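You operate a simulated robot arm through the tools that you are given. There is no shell and no other tool. Be economical: measure what you need, move in short steps, check, and stop when the job is done.

You run a simulated robot arm. Do the job below in one go: nothing can be reset, and whatever is moved stays where it is left.

JOB
Put the red teaspoon from the laundry counter on the yellow deep plate there.
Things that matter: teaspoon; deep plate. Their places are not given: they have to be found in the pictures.

The check looks at the end state, three seconds after you hand in, the way a careful person would. Anything else that was tipped, shoved, dropped, spilled or broken makes it a failure.

ROBOT AND FRAMES
A 7-joint arm with a two-finger parallel gripper, fixed in place. Base frame: the origin is at the foot of the arm, x ahead of it, y to its left, z up; the work surface is at about z = 0. Readings come in m, degrees, newtons and seconds.
With the tool pointing down near the work surface it reaches from about 0.24 to 0.62 m from the base axis. Its first joint turns from -66.0 to 66.0 degrees. Payload 2.6 kg.
The TCP is the grasp point between the finger pads, 0.03 m short of the fingertips. In the tool frame z runs along the fingers and y along their closing line. Largest opening 0.094 m; finger width 0.028, thickness 0.01; the body of the gripper, 0.05 by 0.096 m, starts 0.055 m behind the TCP.
Orientation is that of the tool frame in the base frame, as a unit quaternion [x, y, z, w]. With the fingers straight down and closing along the base's y, the tool's x points along the base's -x, its y along +y and its z along -z.

CONTROLS
- The arm moves only by the tool play_rows. Its argument "plan" is a list of rows, each a list of 5 numbers: the opening, from 0 (shut) to 1 (fully open), then the shift along the tool's x, y, z in m, then the turn about the tool's z in degrees. In form: [[hand, dx, dy, dz, twist], ...]. A call has 1 to 20 rows; each row is the pose to reach, as a shift and turn from the pose commanded when the call began, along the tool's axes at that moment. Rows are played at 5 a second. More than 0.05 m and 8.6 degrees between two rows, or a gripper value outside its range, and nothing of the call is played. Where a pose cannot be reached the arm comes as near as it can. A force on the tool above 40 N (or 10 N above the force at the start of the call, whichever is more), or a blocked arm, ends the call early, and 0.2 s more pass. The fingers move at their own pace (about 0.072 m/s each) and stop on an object; they squeeze with about 26 N. The grip force told is the motor's: it shows also when the fingers shut on nothing. Time passes only in rows, and 0.2 s behind the last, so rows that repeat a pose let the fingers close. The reply holds the time, the measured pose of the TCP, the force on the tool along the base axes, the opening and the grip force, in the units named above and with some noise, and new pictures: "show" is both (left out), scene, wrist or none.
- Cameras (640 x 400 px; columns grow to the right, rows downward): "scene" is fixed at [0.0285, 0.4265, 0.5629]; the picture's right is [-0.84, -0.54, 0.00], its down [-0.31, 0.48, -0.82] and it looks along [0.45, -0.69, -0.57] (base axes); focal length 370 px, centre (320, 200). "wrist" rides on the gripper at [-0.037, 0, -0.058] in the tool frame; the picture's right is [0.00, -1.00, 0.00], its down [0.97, 0.00, -0.24] and it looks along [0.24, 0.00, 0.97] (tool axes); focal length 218 px, centre (320, 200).
- locate(camera, pixels): for up to 12 pixels [column, row] of the newest picture of that camera ("zoom" is the newest enlarged one), the place [x, y, z] in the base frame of the surface seen there, good to about 0.002 m. It takes no simulated time.
- close_up(camera, box): a new picture of the part [left, top, right, bottom] of that camera's present view, enlarged. It takes no simulated time.
- finish_job(): hands the job in; it is judged then, once.

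Work in short steps. Measure before you move; look again where a grasp or a placing could have gone wrong, and mend it. You have 60 turns and 120 pictures in all, those below and enlarged ones among them. Open the gripper and draw the arm clear of the work before you hand the job in, unless the task says otherwise; then end with one line.

The tools are called as name(argument=value, ...) on one line, values as JSON. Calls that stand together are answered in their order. play_rows: Moves the arm, as the interface text tells. Its arguments: {"type":"object","properties":{"plan":{"type":"array"},"show":{"type":"string","enum":["both","scene","wrist","none"]}},"required":["plan"]} The other tools are called the same way: locate (camera, pixels) gives the place of the surface under pixels of a picture; close_up (camera, box) takes an enlarged picture of a part of a camera's view; finish_job () hands the job in.

At the start:

```text
time_s: 0.0
position: [0.4402, 0.0022, 0.224]
orientation: [-0.001, 1.0, 0.0, 0.0]
wrist_force: [1.2, -0.3, 0.0]
opening: 0.0941
grip_force: 0.0
```

scene: 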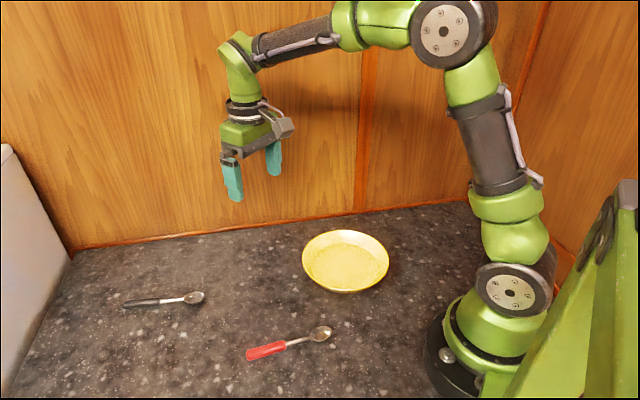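
wrist: 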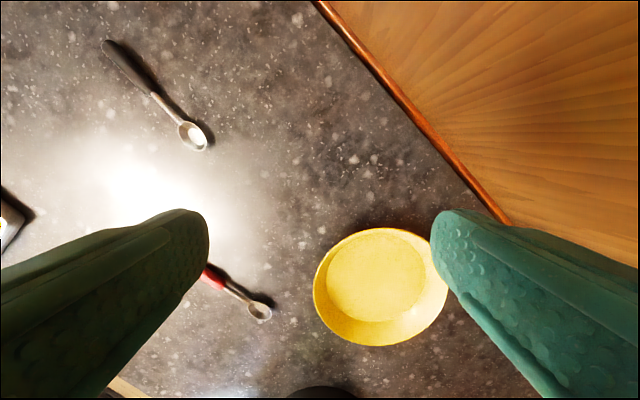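

The red spoon is in the scene picture with its handle around (266,350) and bowl at (320,333); the plate is near (345,262). I measure points on both.

locate(camera="scene", pixels=[[249, 355], [266, 350], [284, 344], [300, 340], [320, 333], [345, 262], [303, 258], [388, 262], [345, 231], [343, 291], [330, 340], [275, 356]])

close_up(camera="scene", box=[220, 220, 420, 380])

```text
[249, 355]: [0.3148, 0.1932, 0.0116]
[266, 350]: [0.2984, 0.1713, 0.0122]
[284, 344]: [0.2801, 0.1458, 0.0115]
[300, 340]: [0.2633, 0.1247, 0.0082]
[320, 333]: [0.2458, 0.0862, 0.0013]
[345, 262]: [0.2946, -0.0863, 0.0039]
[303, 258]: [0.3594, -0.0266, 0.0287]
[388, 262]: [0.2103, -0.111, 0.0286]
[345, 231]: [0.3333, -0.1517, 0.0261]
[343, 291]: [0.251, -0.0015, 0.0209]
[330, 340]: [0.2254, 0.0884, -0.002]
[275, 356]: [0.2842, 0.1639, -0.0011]
```

```text
2.50 times, centred on (320, 300) of scene
```

zoom: 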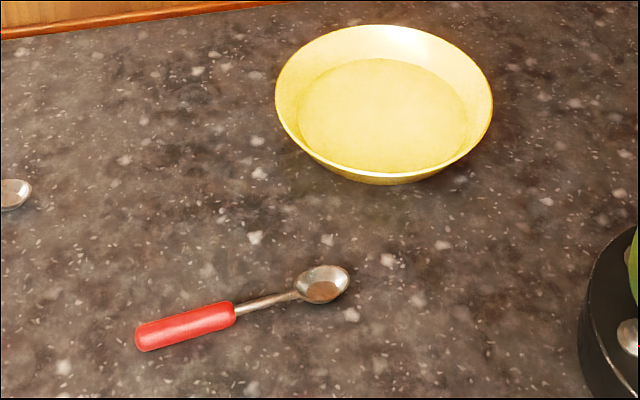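

The red handle runs from (0.315,0.193) towards (0.280,0.146), so its axis is about (-0.59,-0.81); the plate centre is about (0.288,-0.073) with its rim at z 0.028. I move to hover over the handle with the hand turned -54°.

play_rows(plan=[[1, 0.022, 0.0217, 0.0, -7.7], [1, 0.044, 0.0434, 0.01, -15.4], [1, 0.066, 0.065, 0.02, -23.1], [1, 0.088, 0.087, 0.04, -30.8], [1, 0.11, 0.1085, 0.06, -38.5], [1, 0.132, 0.13, 0.08, -46.2], [1, 0.154, 0.152, 0.1, -53.8], [1, 0.154, 0.152, 0.1, -53.8], [1, 0.154, 0.152, 0.1, -53.8]])

```text
time_s: 2.0
position: [0.2847, 0.1553, 0.1242]
orientation: [-0.454, 0.891, 0.0, 0.0]
wrist_force: [-0.4, 0.0, -0.1]
opening: 0.0941
grip_force: 0.1
```

scene: 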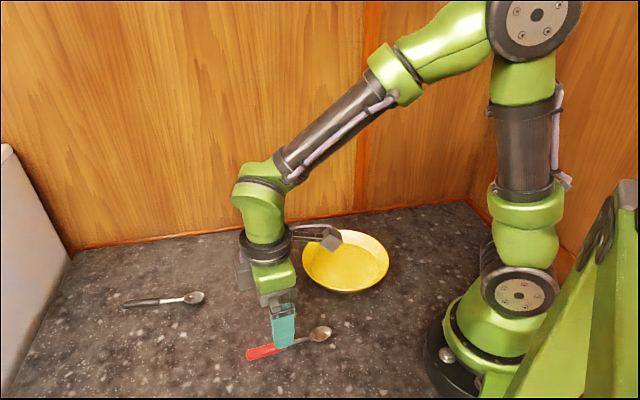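
wrist: 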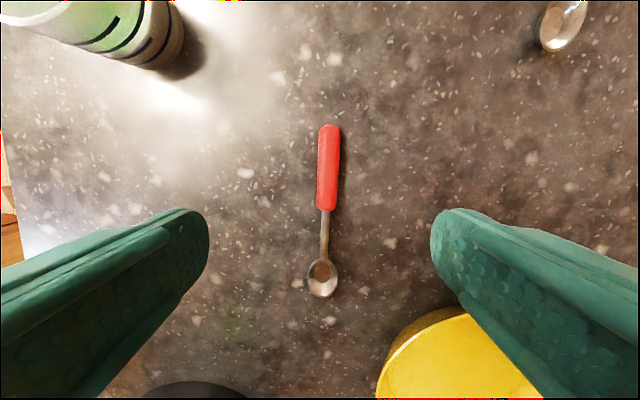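

The spoon is nearly upright in the wrist view, handle (329,125)-(327,210), bowl (322,278). I measure it and the can at the upper left.

locate(camera="wrist", pixels=[[329, 127], [329, 150], [327, 180], [326, 207], [325, 240], [322, 272], [322, 297], [319, 180], [336, 180], [140, 50]])

```text
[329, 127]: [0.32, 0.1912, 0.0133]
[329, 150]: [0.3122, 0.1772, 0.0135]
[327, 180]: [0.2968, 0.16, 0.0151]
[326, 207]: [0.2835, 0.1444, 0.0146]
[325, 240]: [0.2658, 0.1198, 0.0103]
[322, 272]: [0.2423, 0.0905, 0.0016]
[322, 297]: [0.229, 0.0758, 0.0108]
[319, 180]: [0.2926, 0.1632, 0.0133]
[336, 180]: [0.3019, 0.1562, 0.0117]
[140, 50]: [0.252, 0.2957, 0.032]
```

The handle is 0.014 wide with its top at z 0.014; the grasp point is (0.293,0.155). I correct sideways by 7 mm, turn +2°, half close and lower in steps.

play_rows(plan=[[0.5, -0.0047, -0.0069, 0.02, 2], [0.5, -0.0047, -0.0069, 0.045, 2], [0.5, -0.0047, -0.0069, 0.065, 2], [0.5, -0.0047, -0.0069, 0.075, 2], [0.5, -0.0047, -0.0069, 0.075, 2]])

```text
time_s: 3.2
position: [0.2941, 0.1556, 0.0504]
orientation: [-0.438, 0.899, 0.0, 0.0]
wrist_force: [-0.1, -1.2, 0.1]
opening: 0.0468
grip_force: 0.1
```

scene: 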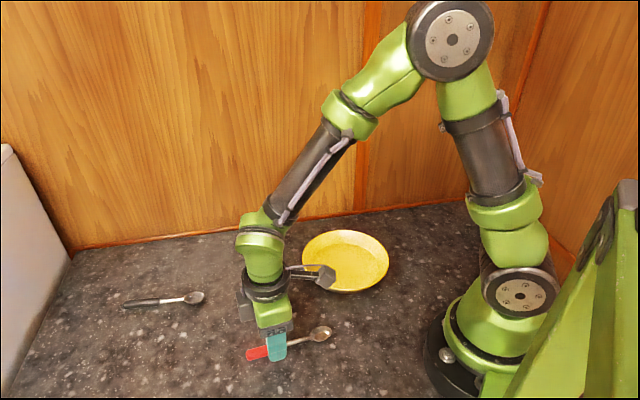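
wrist: 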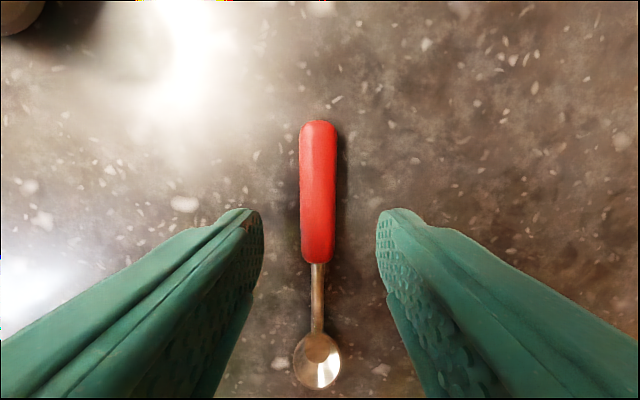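

The handle is centred between the fingers (column 318). I lower to z≈0.034 and close.

play_rows(plan=[[0.5, 0, 0, 0.01, 0], [0.5, 0, 0, 0.0165, 0], [0.5, 0, 0, 0.0165, 0], [0.2, 0, 0, 0.0165, 0], [0, 0, 0, 0.0165, 0], [0, 0, 0, 0.0165, 0], [0, 0, 0, 0.0165, 0]])

```text
time_s: 4.8
position: [0.2953, 0.1541, 0.0343]
orientation: [-0.438, 0.899, 0.0, 0.0]
wrist_force: [-0.1, -0.1, 0.5]
opening: 0.0159
grip_force: 25.9
```

scene: 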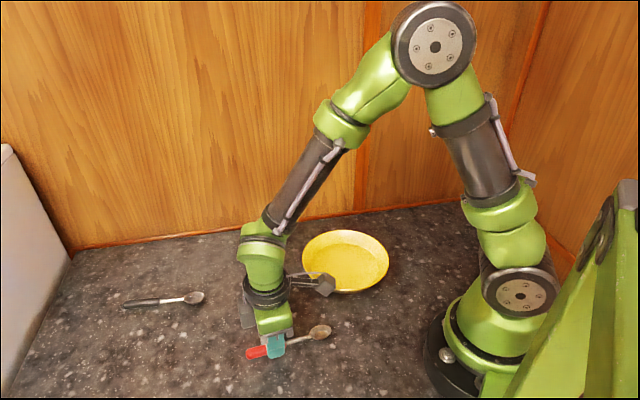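
wrist: 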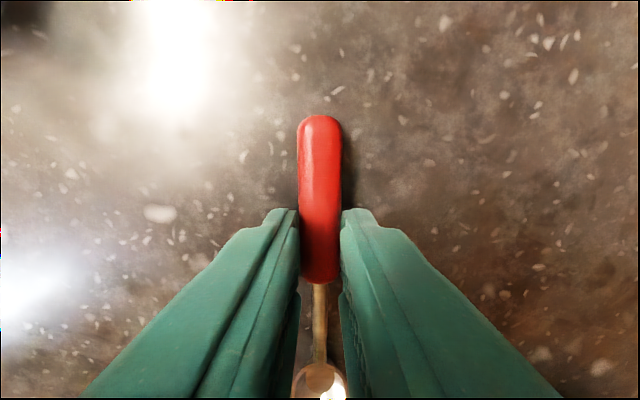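

Held: opening 0.016 with 26 N, handle between the pads. I lift 0.09 m straight up.

play_rows(plan=[[0, 0, 0, -0.02, 0], [0, 0, 0, -0.045, 0], [0, 0, 0, -0.07, 0], [0, 0, 0, -0.09, 0], [0, 0, 0, -0.09, 0]])

locate(camera="scene", pixels=[[303, 258], [388, 262], [345, 231], [310, 275], [375, 283], [375, 239], [330, 250], [365, 275]])

```text
time_s: 6.0
position: [0.2958, 0.154, 0.1244]
orientation: [-0.437, 0.899, 0.0, 0.001]
wrist_force: [-0.6, 0.5, -0.8]
opening: 0.0158
grip_force: 25.9
```

scene: 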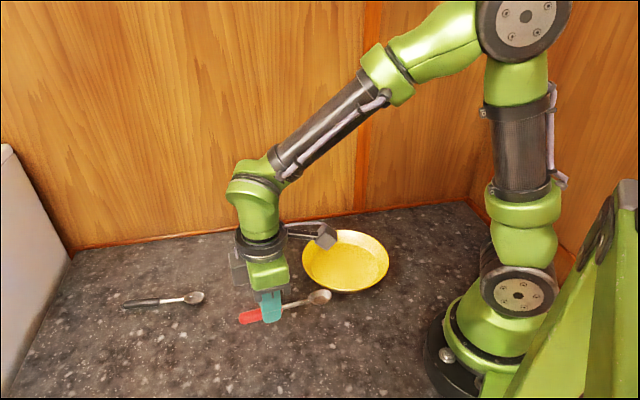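
wrist: 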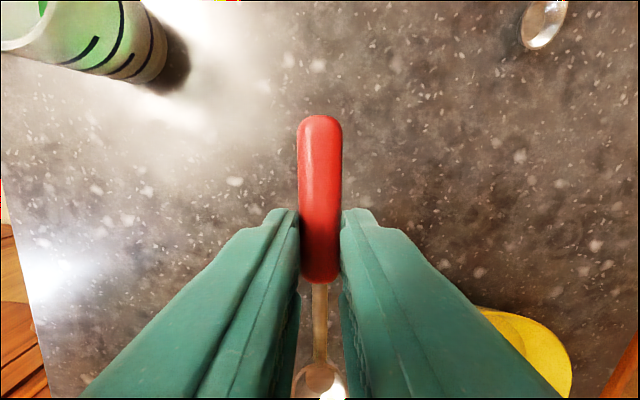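

```text
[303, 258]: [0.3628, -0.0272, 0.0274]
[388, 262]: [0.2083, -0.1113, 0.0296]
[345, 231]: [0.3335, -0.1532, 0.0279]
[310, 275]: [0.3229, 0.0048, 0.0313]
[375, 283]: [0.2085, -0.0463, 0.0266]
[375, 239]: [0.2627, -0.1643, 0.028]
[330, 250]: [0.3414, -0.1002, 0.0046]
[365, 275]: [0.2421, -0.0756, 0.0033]
```

The spoon is lifted level, and the rim points give plate centre ≈(0.289,-0.077), radius ≈0.088. I carry the spoon at this height to TCP (0.307,-0.053), so that its middle sits over the plate's centre.

play_rows(plan=[[0, 0.01, -0.0087, 0, 0], [0, 0.03, -0.026, 0, 0], [0, 0.055, -0.048, 0, 0], [0, 0.08, -0.07, 0, 0], [0, 0.105, -0.092, 0, 0], [0, 0.13, -0.1135, 0, 0], [0, 0.148, -0.129, 0, 0], [0, 0.1562, -0.1363, 0, 0], [0, 0.1562, -0.1363, 0, 0], [0, 0.1562, -0.1363, 0, 0]])

```text
time_s: 8.2
position: [0.3038, -0.0542, 0.1238]
orientation: [-0.438, 0.899, 0.0, 0.0]
wrist_force: [0.3, 0.1, -0.2]
opening: 0.0158
grip_force: 25.9
```

scene: 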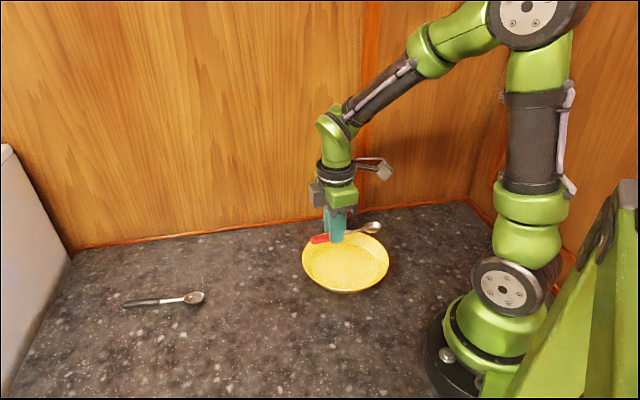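
wrist: 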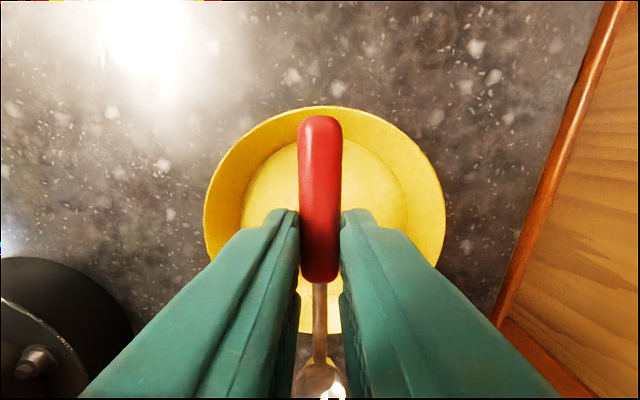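

The plate is centred under the hand (columns 205-445). I check the spoon's ends against the rim before lowering.

locate(camera="wrist", pixels=[[320, 119], [345, 108], [206, 210], [444, 210], [250, 135], [410, 145], [310, 375]])

locate(camera="scene", pixels=[[313, 239], [373, 227], [380, 225], [386, 255], [343, 290]])

close_up(camera="scene", box=[280, 180, 420, 310])

```text
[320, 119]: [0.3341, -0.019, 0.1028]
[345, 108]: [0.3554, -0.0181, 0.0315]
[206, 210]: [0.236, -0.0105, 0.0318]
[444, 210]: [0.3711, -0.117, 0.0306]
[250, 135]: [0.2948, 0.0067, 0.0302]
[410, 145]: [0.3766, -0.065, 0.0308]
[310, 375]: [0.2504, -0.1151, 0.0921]
```

```text
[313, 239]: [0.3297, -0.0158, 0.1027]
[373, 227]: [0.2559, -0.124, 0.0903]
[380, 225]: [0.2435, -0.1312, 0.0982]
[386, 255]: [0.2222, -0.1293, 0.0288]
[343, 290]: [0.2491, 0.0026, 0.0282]
```

```text
3.08 times, centred on (350, 245) of scene
```

zoom: 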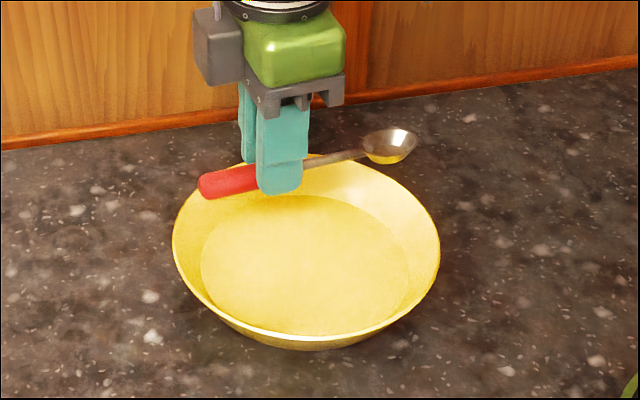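

The spoon's middle (0.2875,-0.075) matches the plate's centre, with both ends about 0.013 inside the rim. I lower to z 0.052.

play_rows(plan=[[0, 0, 0, 0.02, 0], [0, 0, 0, 0.04, 0], [0, 0, 0, 0.055, 0], [0, 0, 0, 0.065, 0], [0, 0, 0, 0.072, 0], [0, 0, 0, 0.072, 0]])

close_up(camera="scene", box=[280, 180, 420, 310])

```text
time_s: 9.6
position: [0.3038, -0.0528, 0.0516]
orientation: [-0.437, 0.9, 0.0, -0.001]
wrist_force: [-1.6, -2.6, 1.5]
opening: 0.0162
grip_force: 25.6
```

scene: 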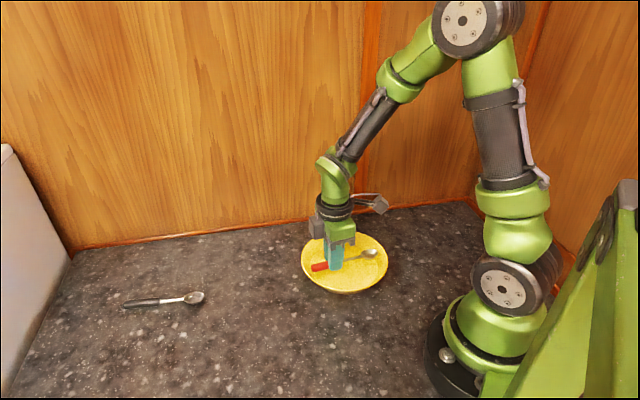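
wrist: 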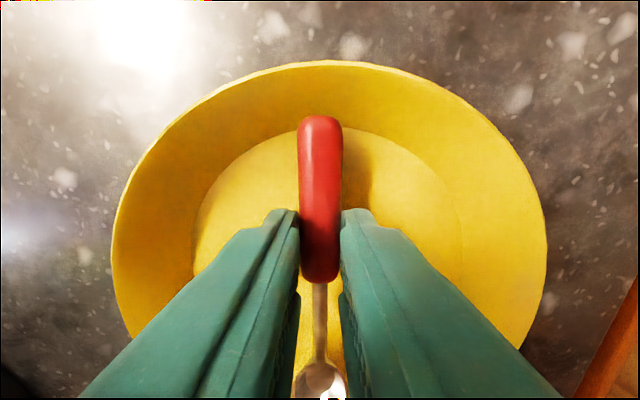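

```text
3.08 times, centred on (350, 245) of scene
```

zoom: 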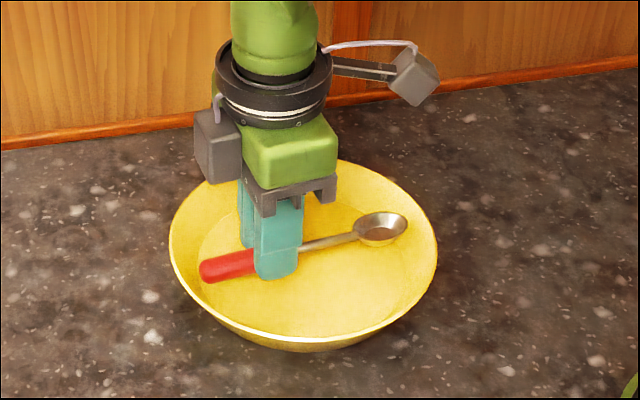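

The spoon is inside the plate; a small force (-1.6,-2.6,1.5) hints that the handle end touches the wall. I shift 4 mm towards the bowl side and lower a little further.

play_rows(plan=[[0, 0.002, 0, -0.002, 0], [0, 0.004, 0, -0.001, 0], [0, 0.004, 0, 0.001, 0], [0, 0.004, 0, 0.003, 0], [0, 0.004, 0, 0.003, 0]], show="wrist")

close_up(camera="scene", box=[280, 180, 420, 310])

```text
time_s: 10.8
position: [0.3025, -0.0557, 0.0475]
orientation: [-0.438, 0.899, -0.001, -0.001]
wrist_force: [-0.1, 0.0, -0.8]
opening: 0.016
grip_force: 26.1
```

wrist: 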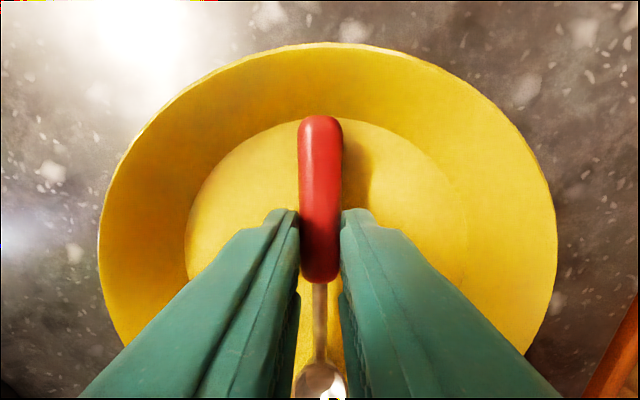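

```text
3.08 times, centred on (350, 245) of scene
```

zoom: 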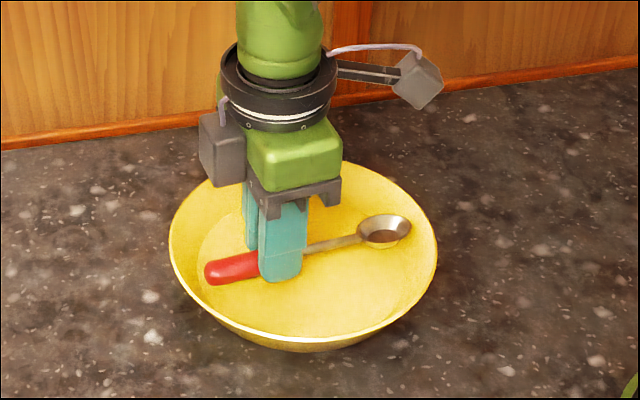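

Forces are nil now and the plate stays put. I lower 5 mm more.

play_rows(plan=[[0, 0, 0, 0.002, 0], [0, 0, 0, 0.004, 0], [0, 0, 0, 0.005, 0], [0, 0, 0, 0.005, 0]], show="wrist")

close_up(camera="scene", box=[280, 180, 420, 310])

```text
time_s: 11.8
position: [0.304, -0.0557, 0.0443]
orientation: [-0.436, 0.9, 0.0, 0.0]
wrist_force: [-1.6, -2.1, 19.0]
opening: 0.0161
grip_force: 26.7
```

wrist: 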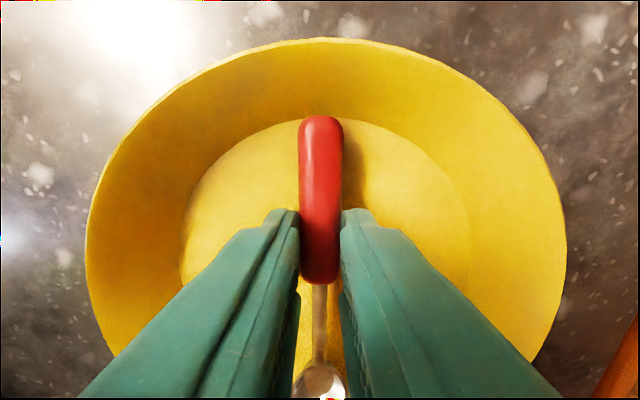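

```text
3.08 times, centred on (350, 245) of scene
```

zoom: 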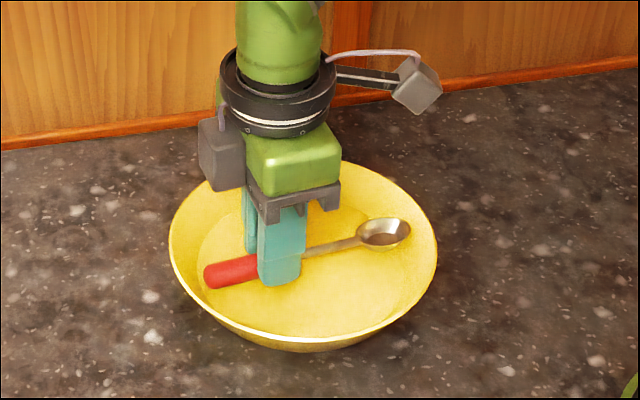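

The vertical force is 19 N, so the spoon is resting in the plate. I ease up 2 mm, open gently, and wait before looking.

play_rows(plan=[[0, 0, 0, -0.002, 0], [0, 0, 0, -0.002, 0], [0.25, 0, 0, -0.002, 0], [0.4, 0, 0, -0.002, 0], [0.4, 0, 0, -0.002, 0], [0.4, 0, 0, -0.002, 0]])

```text
time_s: 13.2
position: [0.3031, -0.0559, 0.0445]
orientation: [-0.437, 0.899, 0.0, 0.0]
wrist_force: [-1.1, 0.8, 0.1]
opening: 0.0374
grip_force: 0.1
```

scene: 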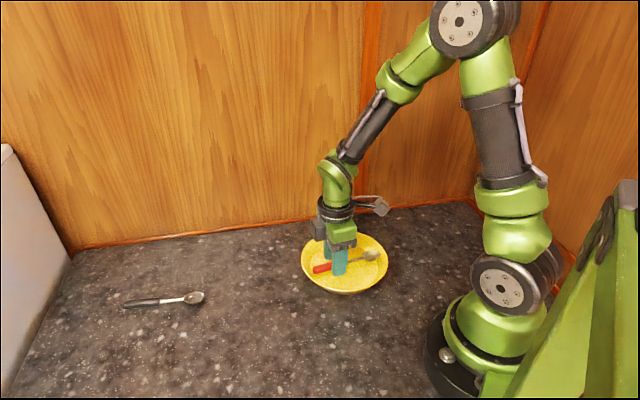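
wrist: 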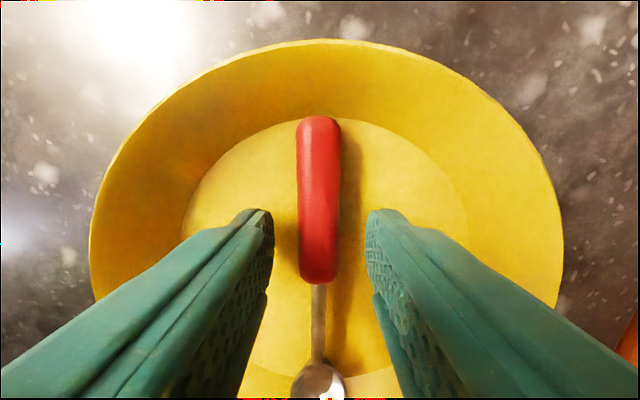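

The spoon is free between the open fingers. I rise straight up and draw clear to one side.

play_rows(plan=[[0.4, 0, 0, -0.02, 0], [0.4, 0, 0, -0.045, 0], [0.4, 0, 0, -0.08, 0], [0.4, 0, 0, -0.115, 0], [0.6, 0, 0, -0.15, 0], [0.8, -0.03, 0, -0.17, 0], [1, -0.06, 0, -0.18, 0], [1, -0.09, 0, -0.18, 0], [1, -0.11, 0, -0.18, 0], [1, -0.11, 0, -0.18, 0]])

close_up(camera="scene", box=[280, 180, 420, 310])

```text
time_s: 15.4
position: [0.3721, 0.0291, 0.224]
orientation: [-0.437, 0.9, 0.0, 0.0]
wrist_force: [-0.8, 1.3, 0.0]
opening: 0.0938
grip_force: 0.0
```

scene: 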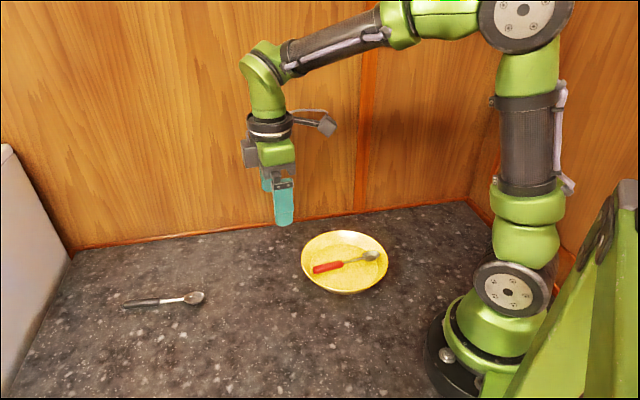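
wrist: 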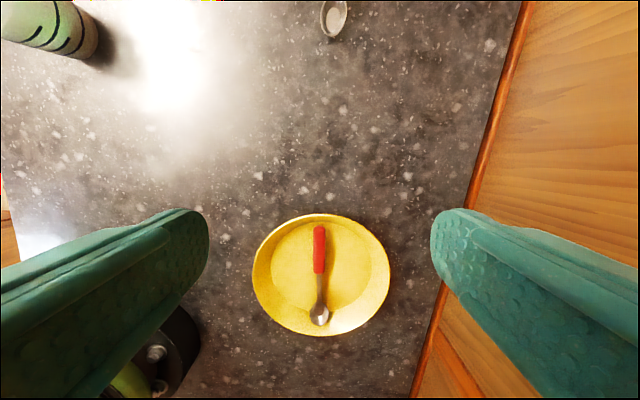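

```text
3.08 times, centred on (350, 245) of scene
```

zoom: 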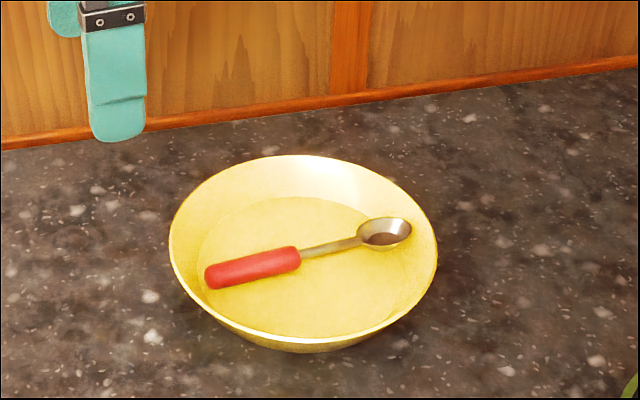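

The spoon rests wholly in the plate (wrist view 320,230-320), the plate and the other things stand as before, and the arm is clear. I hand in.

finish_job()

```text
The job is handed in.
```

The red teaspoon is lying in the yellow deep plate, the arm is clear with the gripper open, and the job is handed in; the plate slid about 1 mm during placing, and nothing else I could see moved.
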